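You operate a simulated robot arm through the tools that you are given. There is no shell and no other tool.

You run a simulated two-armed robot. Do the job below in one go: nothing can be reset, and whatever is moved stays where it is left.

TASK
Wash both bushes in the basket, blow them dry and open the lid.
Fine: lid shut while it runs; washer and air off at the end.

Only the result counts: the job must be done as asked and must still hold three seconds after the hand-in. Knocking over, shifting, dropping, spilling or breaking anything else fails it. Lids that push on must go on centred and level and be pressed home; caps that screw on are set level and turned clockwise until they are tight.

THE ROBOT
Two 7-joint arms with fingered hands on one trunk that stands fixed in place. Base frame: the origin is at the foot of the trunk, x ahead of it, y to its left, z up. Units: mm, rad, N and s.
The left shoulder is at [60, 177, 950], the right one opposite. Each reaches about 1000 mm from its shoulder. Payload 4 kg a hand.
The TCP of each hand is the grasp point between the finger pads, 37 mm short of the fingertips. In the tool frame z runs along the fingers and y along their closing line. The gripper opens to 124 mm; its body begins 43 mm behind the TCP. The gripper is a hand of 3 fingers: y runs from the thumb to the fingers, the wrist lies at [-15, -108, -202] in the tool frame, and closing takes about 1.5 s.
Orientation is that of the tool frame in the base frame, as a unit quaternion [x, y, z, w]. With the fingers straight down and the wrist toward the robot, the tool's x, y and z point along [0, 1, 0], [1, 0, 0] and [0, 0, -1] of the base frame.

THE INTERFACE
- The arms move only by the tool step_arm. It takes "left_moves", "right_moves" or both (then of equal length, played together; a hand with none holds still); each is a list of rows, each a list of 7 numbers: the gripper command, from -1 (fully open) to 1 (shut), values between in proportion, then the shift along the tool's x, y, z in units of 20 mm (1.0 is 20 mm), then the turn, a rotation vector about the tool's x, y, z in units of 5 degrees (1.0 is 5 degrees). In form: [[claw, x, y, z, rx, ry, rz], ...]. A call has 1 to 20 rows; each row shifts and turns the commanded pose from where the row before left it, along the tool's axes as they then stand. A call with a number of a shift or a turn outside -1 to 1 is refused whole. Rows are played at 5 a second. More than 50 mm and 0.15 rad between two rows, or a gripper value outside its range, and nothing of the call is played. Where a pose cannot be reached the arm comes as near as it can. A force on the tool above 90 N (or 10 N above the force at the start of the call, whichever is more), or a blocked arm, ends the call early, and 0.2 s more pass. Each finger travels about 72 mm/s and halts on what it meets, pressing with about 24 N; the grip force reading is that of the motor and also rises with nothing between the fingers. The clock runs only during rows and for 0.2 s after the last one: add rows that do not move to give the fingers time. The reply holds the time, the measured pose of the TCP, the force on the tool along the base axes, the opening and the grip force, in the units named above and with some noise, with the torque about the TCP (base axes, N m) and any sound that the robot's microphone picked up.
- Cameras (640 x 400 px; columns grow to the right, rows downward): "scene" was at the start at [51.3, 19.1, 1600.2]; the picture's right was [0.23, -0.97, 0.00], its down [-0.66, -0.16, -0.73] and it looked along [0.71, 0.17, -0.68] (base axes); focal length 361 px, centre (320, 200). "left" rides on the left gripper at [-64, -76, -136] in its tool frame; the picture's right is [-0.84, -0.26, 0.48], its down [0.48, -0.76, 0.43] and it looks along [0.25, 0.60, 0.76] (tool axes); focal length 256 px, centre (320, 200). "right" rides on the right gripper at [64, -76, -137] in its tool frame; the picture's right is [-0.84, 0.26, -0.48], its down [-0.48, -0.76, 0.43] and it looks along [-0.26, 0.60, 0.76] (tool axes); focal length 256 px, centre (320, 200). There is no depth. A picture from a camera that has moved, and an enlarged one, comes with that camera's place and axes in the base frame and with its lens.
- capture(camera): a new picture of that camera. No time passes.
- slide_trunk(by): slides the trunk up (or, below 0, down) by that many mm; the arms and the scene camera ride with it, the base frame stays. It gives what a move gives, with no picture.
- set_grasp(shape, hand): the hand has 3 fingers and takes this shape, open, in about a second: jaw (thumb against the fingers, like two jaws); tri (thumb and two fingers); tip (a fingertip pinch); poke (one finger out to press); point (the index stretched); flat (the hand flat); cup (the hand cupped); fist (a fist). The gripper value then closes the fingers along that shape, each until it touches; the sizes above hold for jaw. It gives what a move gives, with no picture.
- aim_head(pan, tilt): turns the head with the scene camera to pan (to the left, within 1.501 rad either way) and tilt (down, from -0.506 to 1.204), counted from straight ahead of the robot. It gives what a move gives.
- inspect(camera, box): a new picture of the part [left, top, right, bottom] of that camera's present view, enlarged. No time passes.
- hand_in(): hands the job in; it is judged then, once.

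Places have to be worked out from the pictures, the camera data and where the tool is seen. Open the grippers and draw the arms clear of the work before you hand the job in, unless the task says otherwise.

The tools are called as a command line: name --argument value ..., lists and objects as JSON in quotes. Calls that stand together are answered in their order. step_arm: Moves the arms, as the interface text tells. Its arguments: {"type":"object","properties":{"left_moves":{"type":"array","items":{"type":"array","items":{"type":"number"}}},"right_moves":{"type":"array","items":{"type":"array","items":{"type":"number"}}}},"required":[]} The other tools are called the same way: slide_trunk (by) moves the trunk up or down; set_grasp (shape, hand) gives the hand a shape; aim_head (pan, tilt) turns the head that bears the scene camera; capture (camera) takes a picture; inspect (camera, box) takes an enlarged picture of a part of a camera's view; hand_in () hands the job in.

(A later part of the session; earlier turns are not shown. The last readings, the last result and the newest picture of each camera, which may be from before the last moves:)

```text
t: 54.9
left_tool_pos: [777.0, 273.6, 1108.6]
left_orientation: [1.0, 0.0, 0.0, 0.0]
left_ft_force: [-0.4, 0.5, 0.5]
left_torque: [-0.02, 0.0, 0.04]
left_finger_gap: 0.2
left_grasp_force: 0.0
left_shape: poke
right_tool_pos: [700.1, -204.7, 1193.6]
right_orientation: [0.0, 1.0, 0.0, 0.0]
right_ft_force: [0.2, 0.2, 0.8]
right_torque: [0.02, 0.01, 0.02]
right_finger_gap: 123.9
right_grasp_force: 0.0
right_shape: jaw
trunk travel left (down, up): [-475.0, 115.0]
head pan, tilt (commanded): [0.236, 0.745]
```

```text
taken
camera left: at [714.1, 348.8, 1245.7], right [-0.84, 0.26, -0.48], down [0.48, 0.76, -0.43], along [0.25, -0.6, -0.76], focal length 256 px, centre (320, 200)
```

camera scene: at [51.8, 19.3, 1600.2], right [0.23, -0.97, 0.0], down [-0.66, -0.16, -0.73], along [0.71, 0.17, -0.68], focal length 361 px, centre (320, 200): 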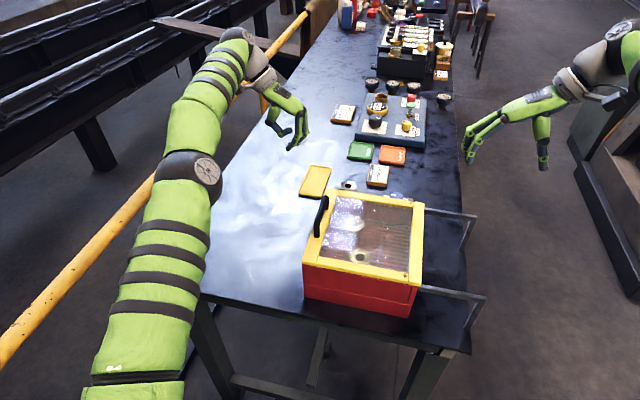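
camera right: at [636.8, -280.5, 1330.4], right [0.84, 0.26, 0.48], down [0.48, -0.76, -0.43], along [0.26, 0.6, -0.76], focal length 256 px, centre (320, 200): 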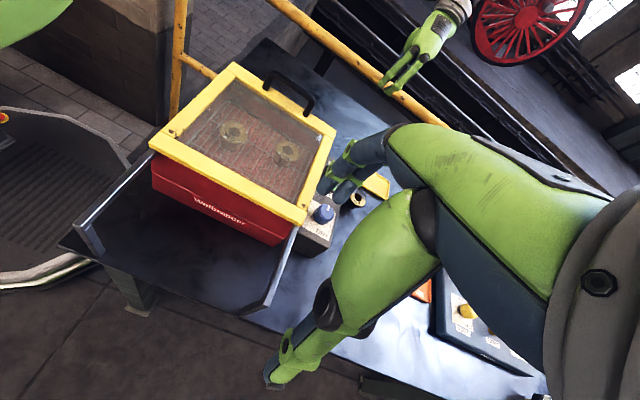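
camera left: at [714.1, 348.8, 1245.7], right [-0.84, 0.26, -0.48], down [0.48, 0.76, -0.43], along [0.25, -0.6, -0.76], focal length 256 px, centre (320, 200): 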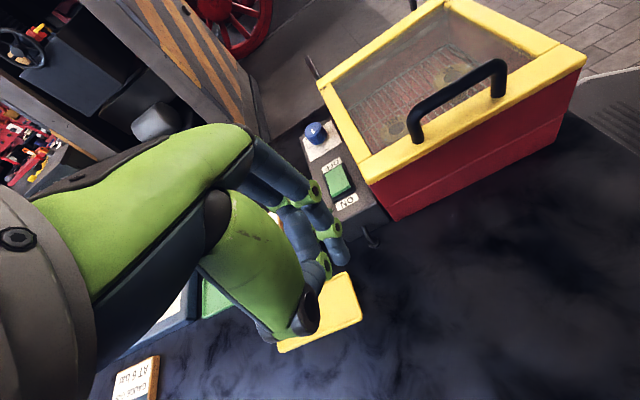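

The left hand is clear. Now I bring the right hand over the knob at (777, −12.5), half closed to about 68 mm so its fingers stay off the rocker, still above the lid height.

step_arm --right_moves '[[-0.1, -0.385, 0.96, 0.6, 0, 0, 0], [-0.1, -0.385, 0.96, 0.6, 0, 0, 0], [-0.1, -0.385, 0.96, 0.6, 0, 0, 0], [-0.1, -0.385, 0.96, 0.6, 0, 0, 0], [-0.1, -0.385, 0.96, 0.6, 0, 0, 0], [-0.1, -0.385, 0.96, 0.6, 0, 0, 0], [-0.1, -0.385, 0.96, 0.6, 0, 0, 0], [-0.1, -0.385, 0.96, 0.6, 0, 0, 0], [-0.1, -0.385, 0.96, 0.6, 0, 0, 0], [-0.1, -0.385, 0.96, 0.6, 0, 0, 0], [-0.1, 0, 0, 0, 0, 0, 0]]'

capture --camera "right"

inspect --camera "scene" --box '[320, 120, 480, 260]'

inspect --camera "left" --box '[260, 60, 440, 240]'

```text
t: 57.3
left_tool_pos: [775.7, 272.4, 1108.6]
left_orientation: [1.0, -0.001, 0.0, 0.0]
left_ft_force: [-0.3, 0.5, 0.4]
left_torque: [0.0, 0.03, -0.01]
left_finger_gap: 0.2
left_grasp_force: 0.1
left_shape: poke
right_tool_pos: [779.7, -13.0, 1073.2]
right_orientation: [0.0, 1.0, 0.0, 0.0]
right_ft_force: [-0.1, -0.5, 1.1]
right_torque: [0.0, 0.01, 0.03]
right_finger_gap: 68.6
right_grasp_force: 0.0
right_shape: jaw
trunk travel left (down, up): [-475.0, 115.0]
head pan, tilt (commanded): [0.236, 0.745]
```

```text
taken
camera right: at [716.2, -88.9, 1209.4], right [0.84, 0.26, 0.48], down [0.48, -0.76, -0.43], along [0.26, 0.6, -0.76], focal length 256 px, centre (320, 200)
```

right: 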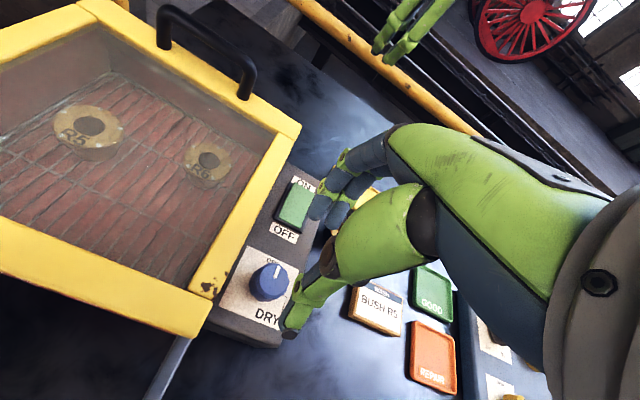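

```text
2.86 times, centred on (400, 190) of scene
camera zoom: at [51.3, 18.9, 1600.3], right [0.23, -0.97, 0.0], down [-0.66, -0.16, -0.73], along [0.71, 0.17, -0.68], focal length 1032 px, centre (91, 229)
```

zoom: 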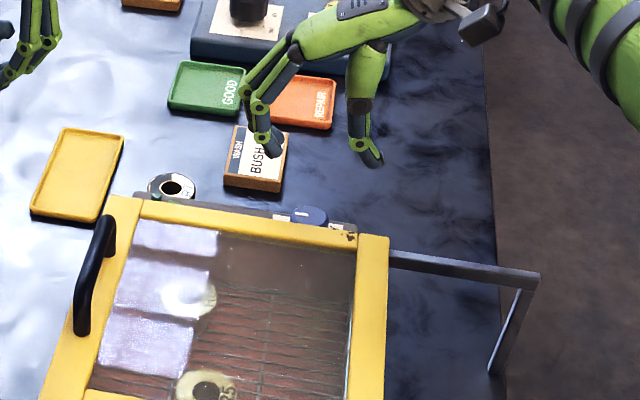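

```text
2.22 times, centred on (350, 150) of left
camera zoom: at [713.7, 348.2, 1245.9], right [-0.84, 0.26, -0.48], down [0.48, 0.76, -0.43], along [0.25, -0.6, -0.76], focal length 569 px, centre (253, 311)
```

zoom: 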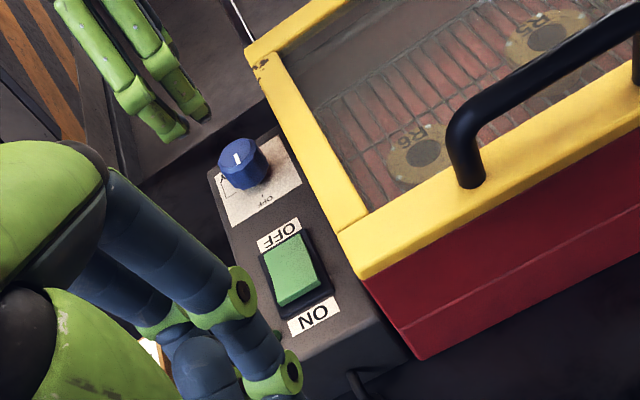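

I'll zoom in on the knob from both hand cameras to fix its centre and the tick marks.

inspect --camera "right" --box '[210, 230, 310, 350]'

inspect --camera "left" --box '[290, 110, 360, 180]'

```text
3.33 times, centred on (260, 290) of right
camera zoom: at [716.2, -88.9, 1209.4], right [0.84, 0.26, 0.48], down [0.48, -0.76, -0.43], along [0.26, 0.6, -0.76], focal length 853 px, centre (520, -100)
```

zoom: 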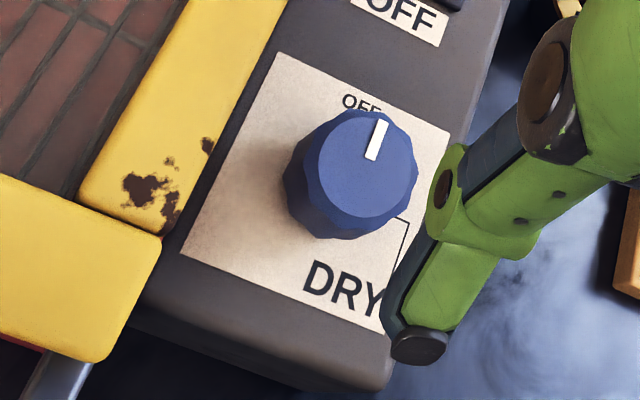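

```text
5.71 times, centred on (325, 145) of left
camera zoom: at [713.7, 348.2, 1245.9], right [-0.84, 0.26, -0.48], down [0.48, 0.76, -0.43], along [0.25, -0.6, -0.76], focal length 1463 px, centre (291, 514)
```

zoom: 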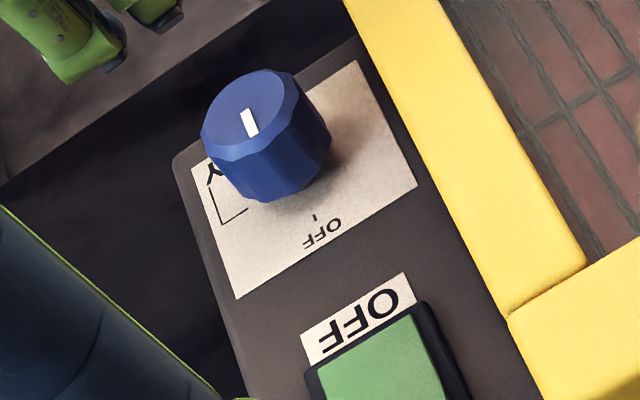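

Both cameras agree on the knob centre at about (778, −12), panel at z≈940, with OFF exactly toward +y and DRY exactly toward +x, a 90° clockwise turn. I'll turn the hand 15° counter-clockwise as a head start and descend partway to check the straddle.

step_arm --right_moves '[[-0.1, 0.08, 0.05, 0.5, 0, 0, -1], [-0.1, 0, 0, 0.5, 0, 0, -1], [-0.1, 0, 0, 0.5, 0, 0, -1], [-0.1, 0, 0, 0.7, 0, 0, 0], [-0.1, 0, 0, 0.7, 0, 0, 0], [-0.1, 0, 0, 0, 0, 0, 0]]'

capture --camera "right"

inspect --camera "left" --box '[260, 60, 400, 200]'

inspect --camera "scene" --box '[340, 130, 460, 240]'

```text
t: 58.7
left_tool_pos: [776.6, 273.9, 1107.8]
left_orientation: [1.0, 0.0, 0.0, 0.0]
left_ft_force: [-1.0, -0.4, 0.4]
left_torque: [-0.01, 0.01, 0.02]
left_finger_gap: 0.1
left_grasp_force: 0.0
left_shape: poke
right_tool_pos: [767.8, -13.7, 1013.2]
right_orientation: [-0.131, 0.991, 0.0, 0.001]
right_ft_force: [-0.1, -0.2, 0.0]
right_torque: [-0.02, -0.01, 0.01]
right_finger_gap: 68.2
right_grasp_force: 0.1
right_shape: jaw
right hand out of reach, approached as far as the arm can: row 3
trunk travel left (down, up): [-475.0, 115.0]
head pan, tilt (commanded): [0.236, 0.745]
```

```text
taken
camera right: at [725.9, -102.7, 1149.0], right [0.74, 0.46, 0.48], down [0.66, -0.61, -0.43], along [0.09, 0.64, -0.76], focal length 256 px, centre (320, 200)
```

right: 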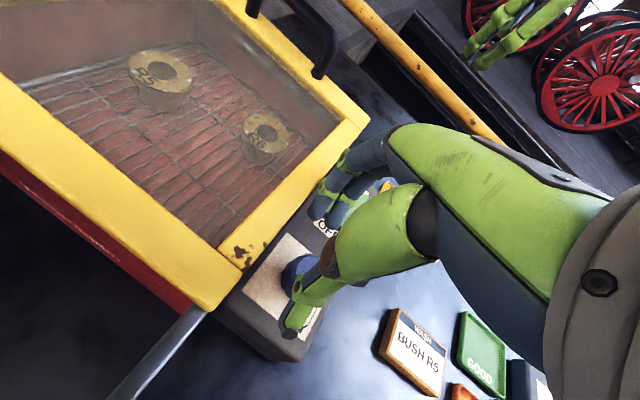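

```text
2.86 times, centred on (330, 130) of left
camera zoom: at [713.9, 348.5, 1245.7], right [-0.84, 0.26, -0.48], down [0.48, 0.76, -0.43], along [0.25, -0.6, -0.76], focal length 731 px, centre (291, 400)
```

zoom: 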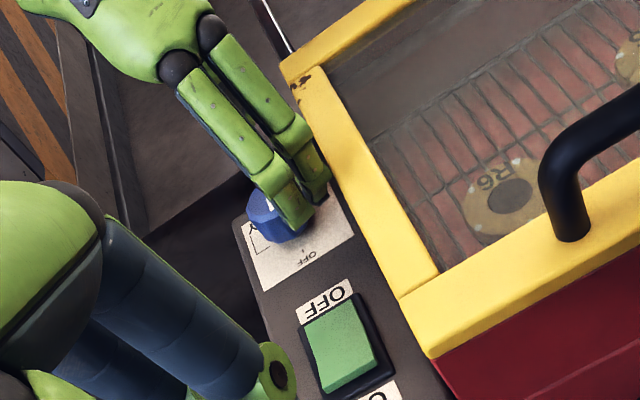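

```text
3.64 times, centred on (400, 185) of scene
camera zoom: at [51.5, 19.1, 1600.2], right [0.23, -0.97, 0.0], down [-0.66, -0.16, -0.73], along [0.71, 0.17, -0.68], focal length 1314 px, centre (29, 254)
```

zoom: 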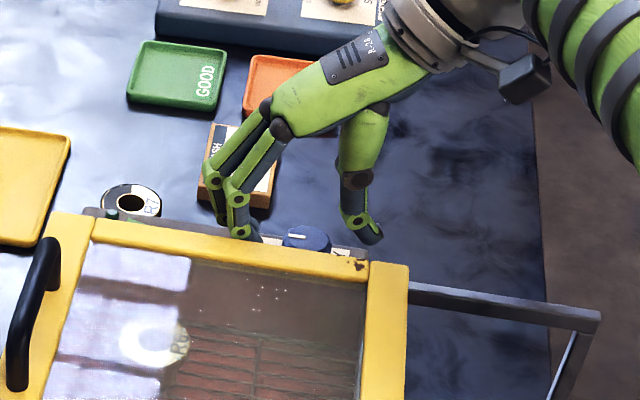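

At this angle the right arm hits its reach limit (x≈768 instead of 778). Raising the trunk brings the shoulders closer to the wrist height, so I'll slide up 100 mm; both hands simply rise with it.

slide_trunk --by 100

```text
t: 60.0
left_tool_pos: [777.1, 273.8, 1208.6]
left_orientation: [1.0, 0.001, 0.001, 0.001]
left_ft_force: [-0.1, 0.4, -0.6]
left_torque: [-0.01, 0.0, -0.02]
left_finger_gap: 0.2
left_grasp_force: 0.1
left_shape: poke
right_tool_pos: [767.8, -12.8, 1112.2]
right_orientation: [-0.13, 0.992, 0.0, 0.0]
right_ft_force: [-0.2, -0.6, -0.2]
right_torque: [0.04, 0.0, 0.01]
right_finger_gap: 68.3
right_grasp_force: 0.2
right_shape: jaw
trunk travel left (down, up): [-575.0, 15.0]
head pan, tilt (commanded): [0.236, 0.745]
```

The hand rose as expected to z≈1112. I'll descend to z≈1020 without shifting, to see whether the commanded x is now reached.

step_arm --right_moves '[[-0.1, 0, 0, 1, 0, 0, 0], [-0.1, 0, 0, 1, 0, 0, 0], [-0.1, 0, 0, 1, 0, 0, 0], [-0.1, 0, 0, 1, 0, 0, 0], [-0.1, -0.2, 0, 0.5, 0, 0, 0], [-0.1, 0, 0, 0, 0, 0, 0]]'

```text
t: 61.4
left_tool_pos: [776.7, 274.1, 1209.4]
left_orientation: [1.0, -0.001, 0.0, -0.001]
left_ft_force: [0.0, -0.7, 0.1]
left_torque: [0.03, -0.01, 0.0]
left_finger_gap: 0.2
left_grasp_force: 0.1
left_shape: poke
right_tool_pos: [769.4, -13.2, 1022.1]
right_orientation: [-0.131, 0.991, 0.0, 0.0]
right_ft_force: [-0.6, -0.8, 0.1]
right_torque: [-0.01, -0.03, -0.04]
right_finger_gap: 68.6
right_grasp_force: 0.1
right_shape: jaw
trunk travel left (down, up): [-575.0, 15.0]
head pan, tilt (commanded): [0.236, 0.745]
```

No reach warning now. I'll shift the remaining 8–9 mm in +x and lower to z≈1002.

step_arm --right_moves '[[-0.1, -0.4, -0.05, 0.3, 0, 0, 0], [-0.1, 0, 0, 0.4, 0, 0, 0], [-0.1, 0, 0, 0.3, 0, 0, 0], [-0.1, 0, 0, 0, 0, 0, 0]]'

capture --camera "left"

inspect --camera "right" --box '[220, 160, 400, 370]'

capture --camera "scene"

```text
t: 62.4
left_tool_pos: [774.6, 272.4, 1208.6]
left_orientation: [1.0, -0.001, 0.0, 0.001]
left_ft_force: [-0.1, -0.8, 0.8]
left_torque: [-0.01, -0.06, 0.0]
left_finger_gap: 0.0
left_grasp_force: 0.1
left_shape: poke
right_tool_pos: [777.7, -9.6, 1002.1]
right_orientation: [-0.13, 0.991, 0.0, 0.0]
right_ft_force: [-0.1, 0.2, 0.2]
right_torque: [-0.01, 0.01, 0.0]
right_finger_gap: 68.8
right_grasp_force: 0.0
right_shape: jaw
trunk travel left (down, up): [-575.0, 15.0]
head pan, tilt (commanded): [0.236, 0.745]
```

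```text
taken
camera left: at [713.8, 348.4, 1345.8], right [-0.84, 0.26, -0.48], down [0.48, 0.76, -0.43], along [0.25, -0.6, -0.76], focal length 256 px, centre (320, 200)
```

left: 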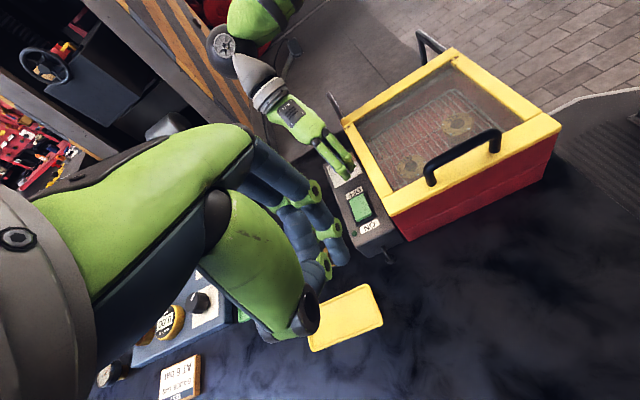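

```text
1.90 times, centred on (310, 265) of right
camera zoom: at [736.7, -100.8, 1138.4], right [0.74, 0.46, 0.48], down [0.66, -0.61, -0.43], along [0.09, 0.64, -0.76], focal length 488 px, centre (339, 76)
```

zoom: 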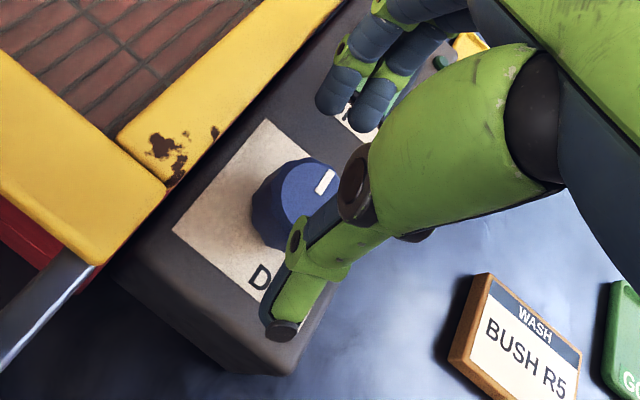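

```text
taken
camera scene: at [51.4, 19.0, 1700.3], right [0.23, -0.97, 0.0], down [-0.66, -0.16, -0.73], along [0.71, 0.17, -0.68], focal length 361 px, centre (320, 200)
```

scene: 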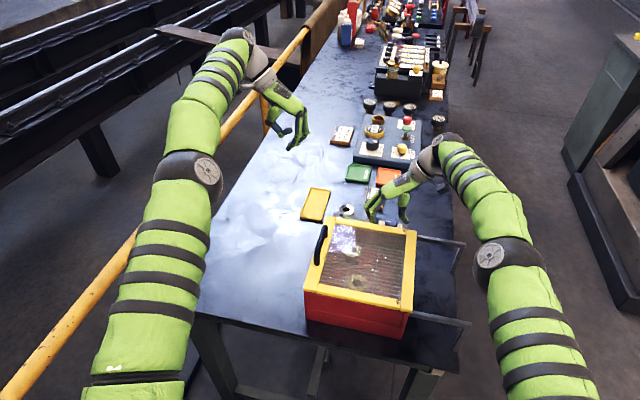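

The thumb and fingers straddle the knob well. I'll nudge 2–3 mm in −y and lower to z≈985, so the fingertips end just above the panel around the knob.

step_arm --right_moves '[[-0.1, 0.03, -0.12, 0.3, 0, 0, 0], [-0.1, 0, 0, 0.3, 0, 0, 0], [-0.1, 0, 0, 0.2, 0, 0, 0], [-0.1, 0, 0, 0, 0, 0, 0]]'

inspect --camera "right" --box '[220, 160, 400, 370]'

inspect --camera "left" --box '[290, 100, 400, 220]'

```text
t: 63.4
left_tool_pos: [775.4, 273.2, 1209.9]
left_orientation: [1.0, -0.001, 0.0, 0.0]
left_ft_force: [0.4, 0.3, 0.0]
left_torque: [-0.02, 0.01, 0.02]
left_finger_gap: 0.0
left_grasp_force: 0.1
left_shape: poke
right_tool_pos: [777.8, -13.6, 986.9]
right_orientation: [-0.13, 0.992, 0.0, 0.0]
right_ft_force: [0.3, -0.7, 0.0]
right_torque: [-0.03, 0.04, 0.01]
right_finger_gap: 68.6
right_grasp_force: 0.1
right_shape: jaw
trunk travel left (down, up): [-575.0, 15.0]
head pan, tilt (commanded): [0.236, 0.745]
```

```text
1.90 times, centred on (310, 265) of right
camera zoom: at [736.6, -103.3, 1123.1], right [0.74, 0.46, 0.48], down [0.66, -0.61, -0.43], along [0.09, 0.64, -0.76], focal length 488 px, centre (339, 76)
```

zoom: 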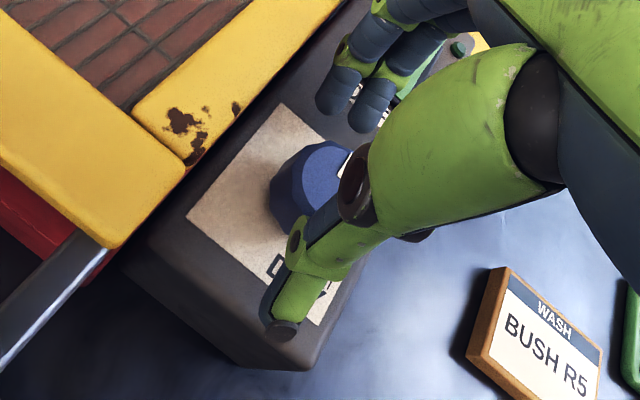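

```text
3.33 times, centred on (345, 160) of left
camera zoom: at [713.9, 348.5, 1345.7], right [-0.84, 0.26, -0.48], down [0.48, 0.76, -0.43], along [0.25, -0.6, -0.76], focal length 853 px, centre (237, 333)
```

zoom: 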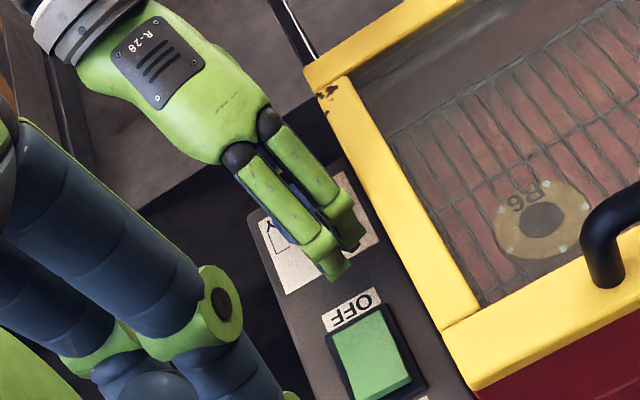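

The straddle is good and there is no contact. Now I close on the knob.

step_arm --right_moves '[[0.3, 0, 0, 0, 0, 0, 0], [0.6, 0, 0, 0, 0, 0, 0], [1, 0, 0, 0, 0, 0, 0], [1, 0, 0, 0, 0, 0, 0], [1, 0, 0, 0, 0, 0, 0], [1, 0, 0, 0, 0, 0, 0], [1, 0, 0, 0, 0, 0, 0]]'

inspect --camera "right" --box '[220, 160, 400, 370]'

inspect --camera "left" --box '[290, 100, 400, 220]'

```text
t: 65.0
left_tool_pos: [776.9, 272.1, 1209.5]
left_orientation: [1.0, -0.001, -0.001, 0.0]
left_ft_force: [0.4, -0.6, -0.5]
left_torque: [-0.04, 0.05, 0.01]
left_finger_gap: 0.2
left_grasp_force: 0.0
left_shape: poke
right_tool_pos: [778.6, -15.1, 987.0]
right_orientation: [-0.129, 0.992, 0.0, 0.0]
right_ft_force: [0.2, -7.3, 3.1]
right_torque: [-0.11, 0.02, 0.02]
right_finger_gap: 33.4
right_grasp_force: 24.2
right_shape: jaw
trunk travel left (down, up): [-575.0, 15.0]
head pan, tilt (commanded): [0.236, 0.745]
```

```text
1.90 times, centred on (310, 265) of right
camera zoom: at [736.5, -104.3, 1123.3], right [0.74, 0.46, 0.48], down [0.66, -0.61, -0.43], along [0.09, 0.64, -0.76], focal length 488 px, centre (339, 76)
```

zoom: 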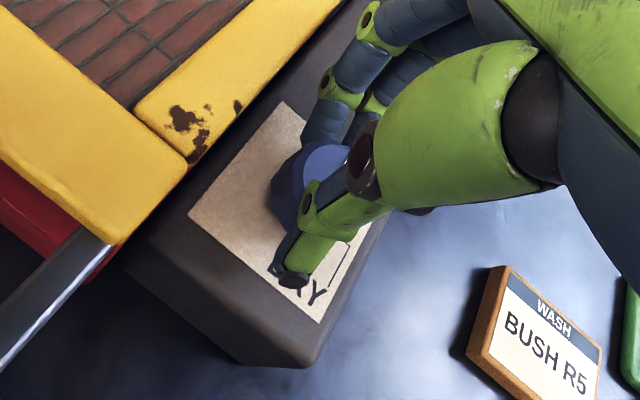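

```text
3.33 times, centred on (345, 160) of left
camera zoom: at [713.7, 347.7, 1346.1], right [-0.84, 0.26, -0.48], down [0.48, 0.76, -0.43], along [0.25, -0.6, -0.76], focal length 853 px, centre (237, 333)
```

zoom: 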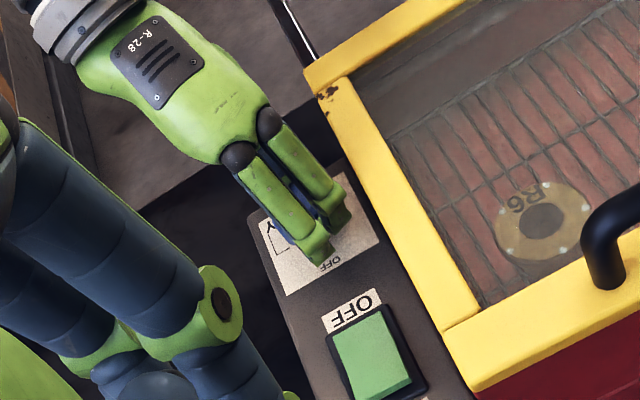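

The knob is gripped (33 mm, 24 N). I'll ease 2 mm toward −y to centre and start turning clockwise, first 25°.

step_arm --right_moves '[[1, 0, -0.08, 0, 0, 0, 0], [1, 0, 0, 0, 0, 0, 1], [1, 0, 0, 0, 0, 0, 1], [1, 0, 0, 0, 0, 0, 1], [1, 0, 0, 0, 0, 0, 1], [1, 0, 0, 0, 0, 0, 1], [1, 0, 0, 0, 0, 0, 0]]'

inspect --camera "right" --box '[220, 160, 400, 370]'

inspect --camera "scene" --box '[350, 160, 430, 240]'

```text
t: 66.6
left_tool_pos: [776.5, 273.2, 1209.5]
left_orientation: [1.0, 0.0, 0.0, 0.0]
left_ft_force: [0.1, 0.5, 1.0]
left_torque: [-0.01, 0.02, -0.02]
left_finger_gap: 0.0
left_grasp_force: 0.0
left_shape: poke
right_tool_pos: [778.3, -14.4, 986.9]
right_orientation: [0.088, 0.996, 0.0, 0.0]
right_ft_force: [-10.5, -2.6, 0.1]
right_torque: [-0.01, 0.23, 0.03]
right_finger_gap: 33.0
right_grasp_force: 23.9
right_shape: jaw
trunk travel left (down, up): [-575.0, 15.0]
head pan, tilt (commanded): [0.236, 0.745]
```

```text
1.90 times, centred on (310, 265) of right
camera zoom: at [702.8, -78.5, 1123.9], right [0.87, 0.11, 0.48], down [0.34, -0.83, -0.44], along [0.36, 0.54, -0.76], focal length 488 px, centre (339, 76)
```

zoom: 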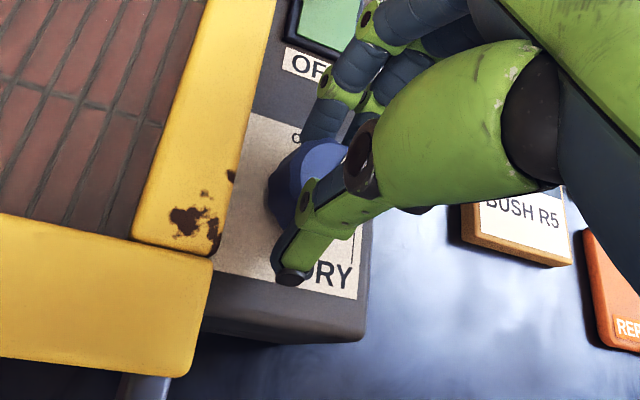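

```text
5.00 times, centred on (390, 200) of scene
camera zoom: at [50.3, 18.8, 1700.3], right [0.23, -0.97, 0.0], down [-0.66, -0.16, -0.74], along [0.72, 0.17, -0.68], focal length 1806 px, centre (-30, 200)
```

zoom: 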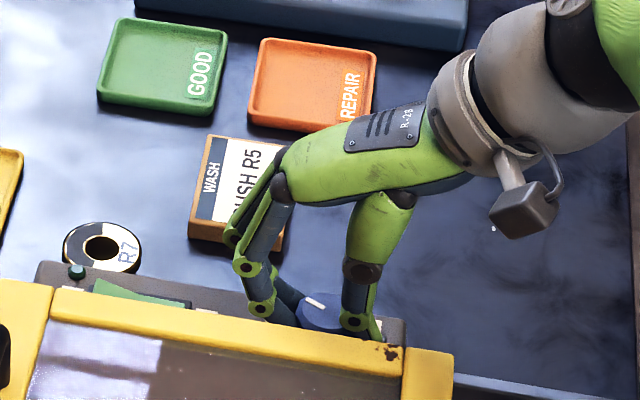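

The pointer is following the hand (about 25° so far). I'll relieve the small x load by 2 mm and turn a further 35°.

step_arm --right_moves '[[1, 0.1, 0, 0, 0, 0, 1], [1, 0, 0, 0, 0, 0, 1], [1, 0, 0, 0, 0, 0, 1], [1, 0, 0, 0, 0, 0, 1], [1, 0, 0, 0, 0, 0, 1], [1, 0, 0, 0, 0, 0, 1], [1, 0, 0, 0, 0, 0, 1], [1, 0, 0, 0, 0, 0, 0]]'

capture --camera "right"

inspect --camera "scene" --box '[350, 160, 430, 240]'

inspect --camera "left" --box '[290, 100, 400, 220]'

```text
t: 68.4
left_tool_pos: [776.1, 272.6, 1209.0]
left_orientation: [1.0, -0.001, 0.0, 0.0]
left_ft_force: [0.3, -1.0, 0.7]
left_torque: [0.01, -0.01, -0.01]
left_finger_gap: 0.0
left_grasp_force: 0.1
left_shape: poke
right_tool_pos: [777.1, -14.8, 987.5]
right_orientation: [0.384, 0.923, 0.0, 0.0]
right_ft_force: [-9.7, -1.3, 3.0]
right_torque: [-0.06, 0.24, 0.01]
right_finger_gap: 33.3
right_grasp_force: 24.0
right_shape: jaw
trunk travel left (down, up): [-575.0, 15.0]
head pan, tilt (commanded): [0.236, 0.745]
```

```text
taken
camera right: at [678.4, -22.7, 1123.8], right [0.77, -0.41, 0.48], down [-0.2, -0.88, -0.44], along [0.6, 0.24, -0.76], focal length 256 px, centre (320, 200)
```

right: 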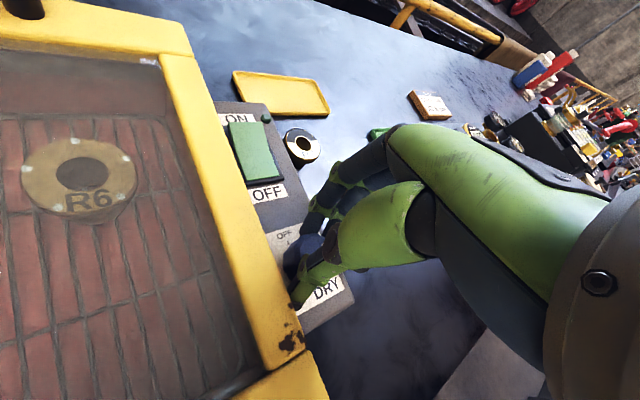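

```text
5.00 times, centred on (390, 200) of scene
camera zoom: at [50.1, 19.1, 1700.3], right [0.23, -0.97, 0.0], down [-0.66, -0.16, -0.74], along [0.72, 0.17, -0.68], focal length 1806 px, centre (-30, 200)
```

zoom: 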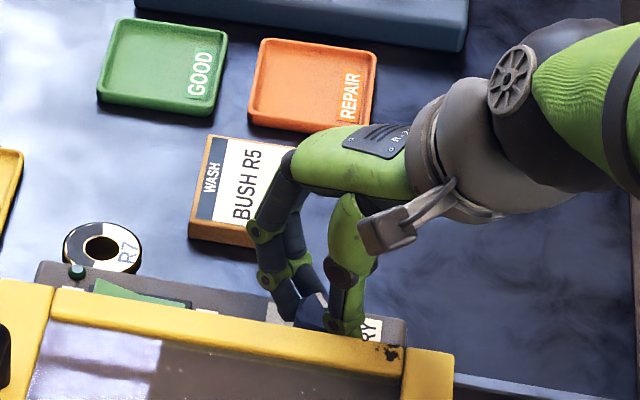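

```text
3.33 times, centred on (345, 160) of left
camera zoom: at [712.7, 348.4, 1346.4], right [-0.84, 0.26, -0.48], down [0.48, 0.76, -0.43], along [0.26, -0.6, -0.76], focal length 853 px, centre (237, 333)
```

zoom: 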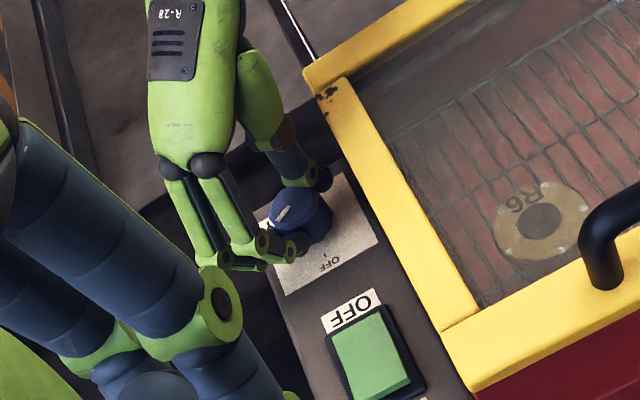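

The thumb still shows a visible gap to the lid, and the pointer has turned about 60°. I'll turn another 15° and check the clearance again.

step_arm --right_moves '[[1, 0, -0.05, 0, 0, 0, 1], [1, 0, 0, 0, 0, 0, 1], [1, 0, 0, 0, 0, 0, 1], [1, 0, 0, 0, 0, 0, 0]]'

inspect --camera "right" --box '[220, 160, 400, 370]'

inspect --camera "left" --box '[310, 130, 370, 190]'

```text
t: 69.4
left_tool_pos: [775.7, 274.2, 1209.5]
left_orientation: [1.0, 0.0, 0.0, 0.0]
left_ft_force: [0.5, 0.1, 0.7]
left_torque: [0.0, 0.01, 0.0]
left_finger_gap: 0.1
left_grasp_force: 0.1
left_shape: poke
right_tool_pos: [777.2, -14.6, 988.5]
right_orientation: [0.501, 0.865, 0.0, 0.0]
right_ft_force: [-11.5, 4.6, 1.0]
right_torque: [0.14, 0.25, 0.04]
right_finger_gap: 33.2
right_grasp_force: 24.0
right_shape: jaw
trunk travel left (down, up): [-575.0, 15.0]
head pan, tilt (commanded): [0.236, 0.745]
```

```text
1.90 times, centred on (310, 265) of right
camera zoom: at [679.5, 3.2, 1124.1], right [0.64, -0.6, 0.48], down [-0.42, -0.8, -0.43], along [0.64, 0.08, -0.76], focal length 488 px, centre (339, 76)
```

zoom: 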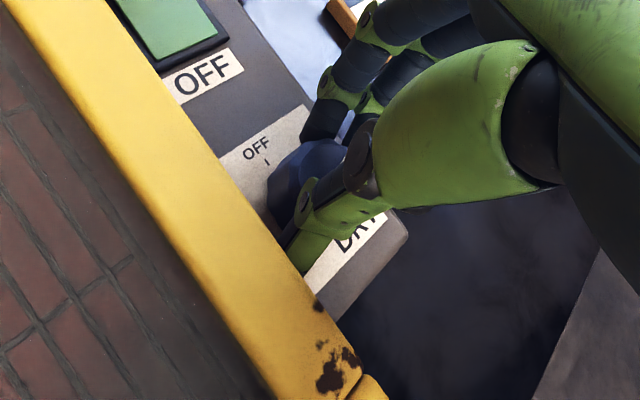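

```text
6.67 times, centred on (340, 160) of left
camera zoom: at [712.8, 349.0, 1346.2], right [-0.84, 0.26, -0.48], down [0.48, 0.76, -0.43], along [0.26, -0.6, -0.76], focal length 1707 px, centre (187, 467)
```

zoom: 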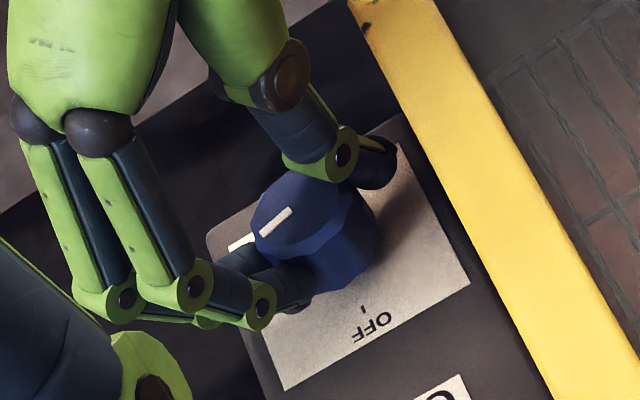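

The pointer is at about 75° and the thumb still has about 10 mm to the lid. I'll turn the last 15° with a small −x relief.

step_arm --right_moves '[[1, 0.05, -0.08, 0, 0, 0, 1], [1, 0, 0, 0, 0, 0, 1], [1, 0, 0, 0, 0, 0, 1], [1, 0, 0, 0, 0, 0, 0]]'

inspect --camera "right" --box '[220, 160, 400, 370]'

inspect --camera "left" --box '[310, 130, 370, 190]'

inspect --camera "scene" --box '[290, 190, 430, 340]'

```text
t: 70.4
left_tool_pos: [776.9, 273.9, 1207.6]
left_orientation: [1.0, 0.0, 0.0, 0.0]
left_ft_force: [0.4, -0.2, 0.7]
left_torque: [-0.01, -0.02, -0.02]
left_finger_gap: 0.0
left_grasp_force: 0.0
left_shape: poke
right_tool_pos: [776.8, -13.5, 987.3]
right_orientation: [0.609, 0.793, 0.001, 0.0]
right_ft_force: [-3.0, 8.2, 1.3]
right_torque: [0.22, 0.04, 0.16]
right_finger_gap: 33.2
right_grasp_force: 24.1
right_shape: jaw
trunk travel left (down, up): [-575.0, 15.0]
head pan, tilt (commanded): [0.236, 0.745]
```

```text
1.90 times, centred on (310, 265) of right
camera zoom: at [685.9, 28.2, 1124.1], right [0.46, -0.74, 0.48], down [-0.61, -0.66, -0.44], along [0.64, -0.09, -0.76], focal length 488 px, centre (339, 76)
```

zoom: 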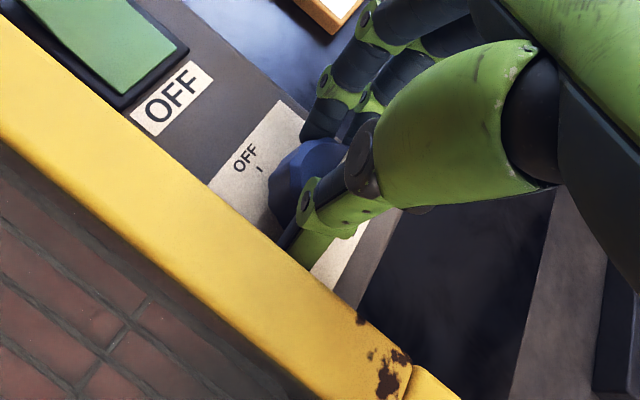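

```text
6.67 times, centred on (340, 160) of left
camera zoom: at [713.4, 349.3, 1345.8], right [-0.84, 0.26, -0.48], down [0.48, 0.76, -0.43], along [0.26, -0.6, -0.76], focal length 1707 px, centre (187, 467)
```

zoom: 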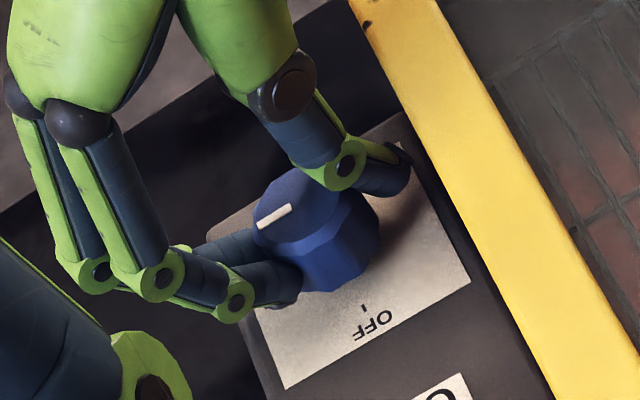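

```text
2.67 times, centred on (360, 265) of scene
camera zoom: at [51.0, 20.1, 1700.3], right [0.23, -0.97, 0.0], down [-0.66, -0.16, -0.74], along [0.71, 0.17, -0.68], focal length 963 px, centre (213, 27)
```

zoom: 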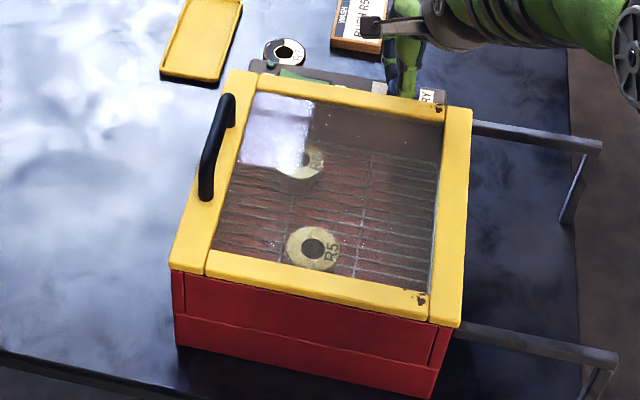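

The pointer now lies parallel to the DRY mark line, and a small torque suggests the stop. I'll check the bushes for signs that the air is running.

inspect --camera "scene" --box '[330, 220, 410, 310]'

inspect --camera "left" --box '[360, 60, 500, 200]'

capture --camera "right"

```text
4.44 times, centred on (370, 265) of scene
camera zoom: at [51.0, 20.1, 1700.3], right [0.23, -0.97, 0.0], down [-0.66, -0.16, -0.74], along [0.71, 0.17, -0.68], focal length 1605 px, centre (98, -89)
```

zoom: 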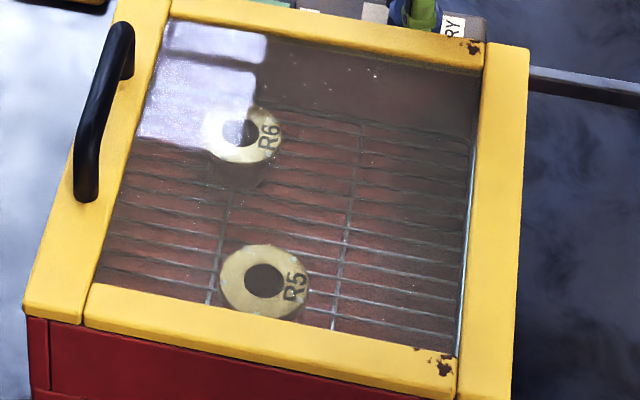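

```text
2.86 times, centred on (430, 130) of left
camera zoom: at [713.4, 349.3, 1345.8], right [-0.84, 0.26, -0.48], down [0.48, 0.76, -0.43], along [0.26, -0.6, -0.76], focal length 731 px, centre (6, 400)
```

zoom: 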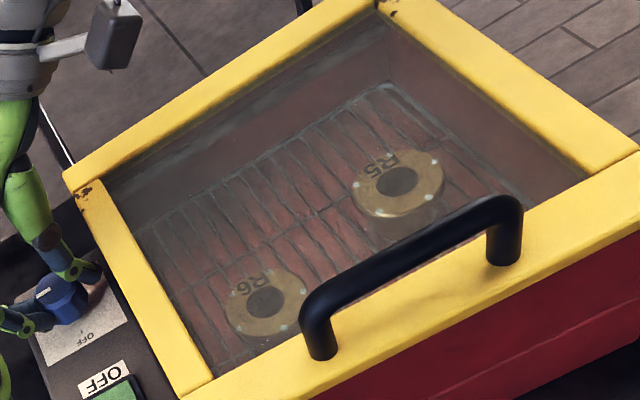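

```text
taken
camera right: at [685.9, 28.2, 1124.1], right [0.46, -0.74, 0.48], down [-0.61, -0.66, -0.44], along [0.64, -0.09, -0.76], focal length 256 px, centre (320, 200)
```

right: 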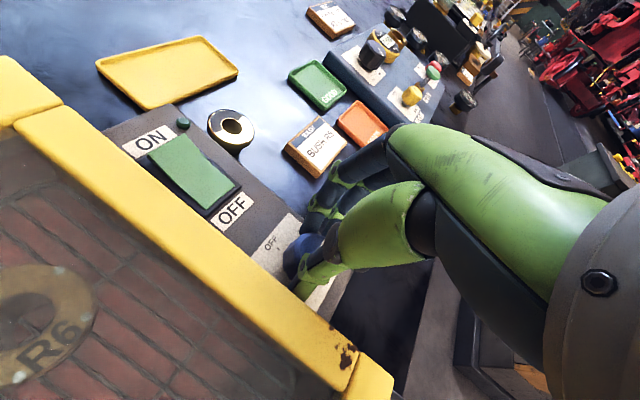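

Droplets are still visible on the bushes. I'll hold for two seconds and see whether they dry, which would show the air is on.

step_arm --right_moves '[[1, 0, 0, 0, 0, 0, 0], [1, 0, 0, 0, 0, 0, 0], [1, 0, 0, 0, 0, 0, 0], [1, 0, 0, 0, 0, 0, 0], [1, 0, 0, 0, 0, 0, 0], [1, 0, 0, 0, 0, 0, 0], [1, 0, 0, 0, 0, 0, 0], [1, 0, 0, 0, 0, 0, 0], [1, 0, 0, 0, 0, 0, 0], [1, 0, 0, 0, 0, 0, 0]]'

inspect --camera "left" --box '[360, 60, 500, 200]'

inspect --camera "left" --box '[315, 140, 360, 180]'

```text
t: 72.6
left_tool_pos: [775.7, 273.1, 1208.6]
left_orientation: [1.0, 0.001, 0.001, 0.0]
left_ft_force: [-0.5, -0.1, 0.4]
left_torque: [-0.01, -0.01, 0.02]
left_finger_gap: 0.3
left_grasp_force: 0.0
left_shape: poke
right_tool_pos: [774.7, -13.3, 989.1]
right_orientation: [0.609, 0.794, 0.001, 0.0]
right_ft_force: [-2.2, 10.8, 6.0]
right_torque: [0.34, -0.07, 0.16]
right_finger_gap: 32.8
right_grasp_force: 24.5
right_shape: jaw
trunk travel left (down, up): [-575.0, 15.0]
head pan, tilt (commanded): [0.236, 0.745]
```

```text
2.86 times, centred on (430, 130) of left
camera zoom: at [713.1, 349.5, 1345.9], right [-0.84, 0.26, -0.48], down [0.48, 0.76, -0.44], along [0.26, -0.6, -0.76], focal length 731 px, centre (6, 400)
```

zoom: 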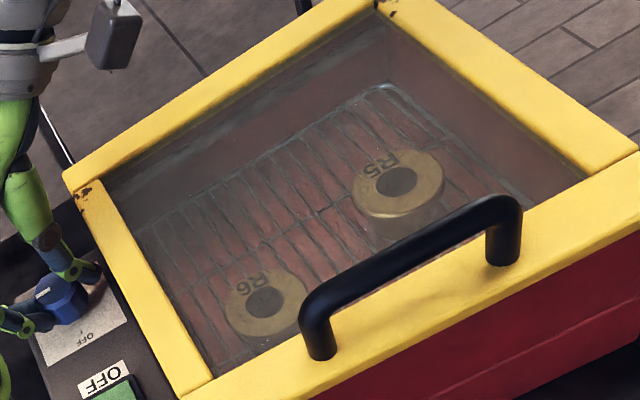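

```text
10.00 times, centred on (338, 160) of left
camera zoom: at [713.1, 349.5, 1345.9], right [-0.84, 0.26, -0.48], down [0.48, 0.76, -0.44], along [0.26, -0.6, -0.76], focal length 2560 px, centre (145, 600)
```

zoom: 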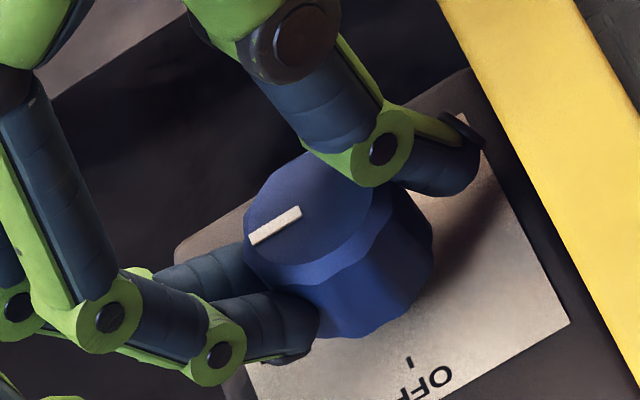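

The droplets have vanished, so the air is running and drying both bushes. I'll keep it running four more seconds to be sure.

step_arm --right_moves '[[1, 0, 0, 0, 0, 0, 0], [1, 0, 0, 0, 0, 0, 0], [1, 0, 0, 0, 0, 0, 0], [1, 0, 0, 0, 0, 0, 0], [1, 0, 0, 0, 0, 0, 0], [1, 0, 0, 0, 0, 0, 0], [1, 0, 0, 0, 0, 0, 0], [1, 0, 0, 0, 0, 0, 0], [1, 0, 0, 0, 0, 0, 0], [1, 0, 0, 0, 0, 0, 0], [1, 0, 0, 0, 0, 0, 0], [1, 0, 0, 0, 0, 0, 0], [1, 0, 0, 0, 0, 0, 0], [1, 0, 0, 0, 0, 0, 0], [1, 0, 0, 0, 0, 0, 0], [1, 0, 0, 0, 0, 0, 0], [1, 0, 0, 0, 0, 0, 0], [1, 0, 0, 0, 0, 0, 0], [1, 0, 0, 0, 0, 0, 0], [1, 0, 0, 0, 0, 0, 0]]'

inspect --camera "left" --box '[400, 80, 480, 180]'

inspect --camera "scene" --box '[330, 220, 410, 310]'

```text
t: 76.8
left_tool_pos: [775.0, 273.2, 1209.0]
left_orientation: [1.0, 0.0, -0.001, 0.0]
left_ft_force: [-0.6, 0.1, -0.2]
left_torque: [0.01, -0.01, 0.01]
left_finger_gap: 0.1
left_grasp_force: 0.0
left_shape: poke
right_tool_pos: [774.9, -14.3, 987.4]
right_orientation: [0.609, 0.793, 0.0, 0.0]
right_ft_force: [-2.6, 11.8, 6.5]
right_torque: [0.34, -0.04, 0.14]
right_finger_gap: 32.5
right_grasp_force: 24.3
right_shape: jaw
trunk travel left (down, up): [-575.0, 15.0]
head pan, tilt (commanded): [0.236, 0.745]
```

```text
4.00 times, centred on (440, 130) of left
camera zoom: at [713.1, 349.5, 1345.9], right [-0.84, 0.26, -0.48], down [0.48, 0.76, -0.44], along [0.26, -0.6, -0.76], focal length 1024 px, centre (-160, 480)
```

zoom: 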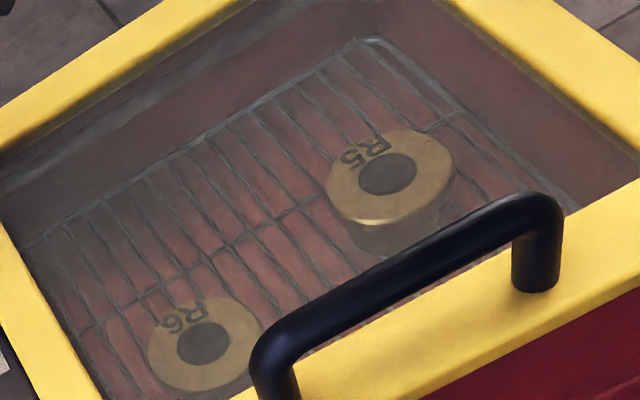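

```text
4.44 times, centred on (370, 265) of scene
camera zoom: at [50.5, 20.4, 1700.3], right [0.23, -0.97, 0.0], down [-0.66, -0.16, -0.74], along [0.72, 0.17, -0.68], focal length 1605 px, centre (98, -89)
```

zoom: 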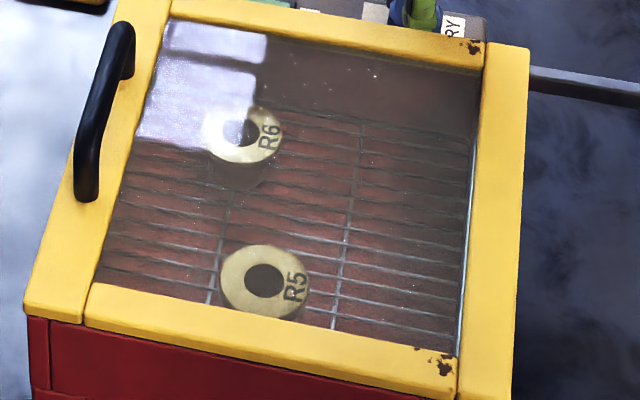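

Both bushes are clean and dry after about 6 s of air. Now I turn the knob back counter-clockwise 90° to OFF.

step_arm --right_moves '[[1, 0, 0, 0, 0, 0, -1], [1, 0, 0, 0, 0, 0, -1], [1, 0, 0, 0, 0, 0, -1], [1, 0, 0, 0, 0, 0, -1], [1, 0, 0, 0, 0, 0, -1], [1, 0, 0, 0, 0, 0, -1], [1, 0, 0, 0, 0, 0, -1], [1, 0, 0, 0, 0, 0, -1], [1, 0, 0, 0, 0, 0, -1], [1, 0, 0, 0, 0, 0, -1], [1, 0, 0, 0, 0, 0, -1], [1, 0, 0, 0, 0, 0, -1], [1, 0, 0, 0, 0, 0, -1], [1, 0, 0, 0, 0, 0, -1], [1, 0, 0, 0, 0, 0, -1], [1, 0, 0, 0, 0, 0, -1], [1, 0, 0, 0, 0, 0, -1], [1, 0, 0, 0, 0, 0, -1], [1, 0, 0, 0, 0, 0, 0]]'

inspect --camera "left" --box '[310, 130, 370, 190]'

inspect --camera "right" --box '[220, 160, 400, 370]'

inspect --camera "scene" --box '[350, 160, 430, 240]'

```text
t: 80.8
left_tool_pos: [776.4, 271.6, 1208.8]
left_orientation: [1.0, -0.001, 0.001, -0.001]
left_ft_force: [-0.9, -0.5, -0.7]
left_torque: [-0.01, 0.0, 0.02]
left_finger_gap: 0.1
left_grasp_force: 0.0
left_shape: poke
right_tool_pos: [775.2, -14.8, 987.3]
right_orientation: [-0.13, 0.992, 0.0, 0.001]
right_ft_force: [16.3, -5.6, 16.1]
right_torque: [-0.11, -0.47, -0.24]
right_finger_gap: 33.4
right_grasp_force: 24.1
right_shape: jaw
trunk travel left (down, up): [-575.0, 15.0]
head pan, tilt (commanded): [0.236, 0.745]
```

```text
6.67 times, centred on (340, 160) of left
camera zoom: at [714.2, 347.9, 1345.8], right [-0.84, 0.26, -0.48], down [0.48, 0.76, -0.43], along [0.25, -0.6, -0.76], focal length 1707 px, centre (187, 467)
```

zoom: 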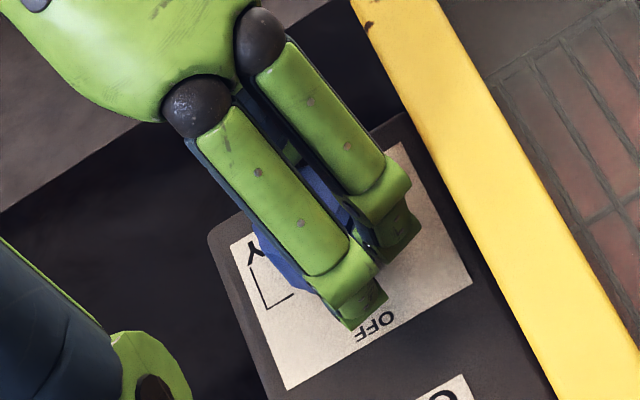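

```text
1.90 times, centred on (310, 265) of right
camera zoom: at [734.3, -104.6, 1123.2], right [0.74, 0.46, 0.48], down [0.66, -0.61, -0.43], along [0.09, 0.64, -0.76], focal length 488 px, centre (339, 76)
```

zoom: 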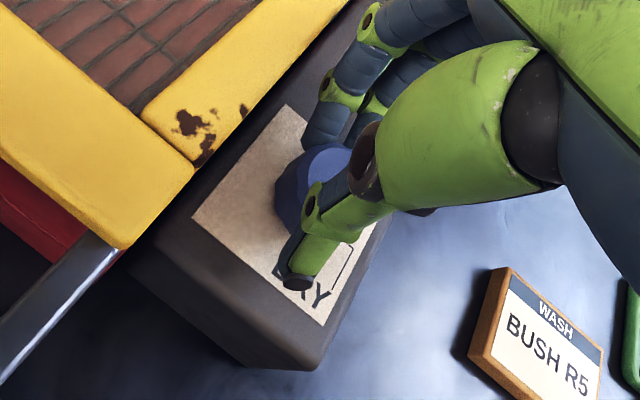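

```text
5.00 times, centred on (390, 200) of scene
camera zoom: at [51.8, 18.5, 1700.3], right [0.23, -0.97, 0.0], down [-0.66, -0.16, -0.73], along [0.71, 0.17, -0.68], focal length 1806 px, centre (-30, 200)
```

zoom: 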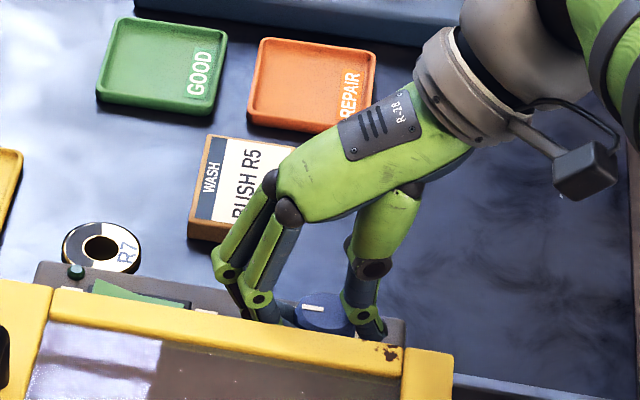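

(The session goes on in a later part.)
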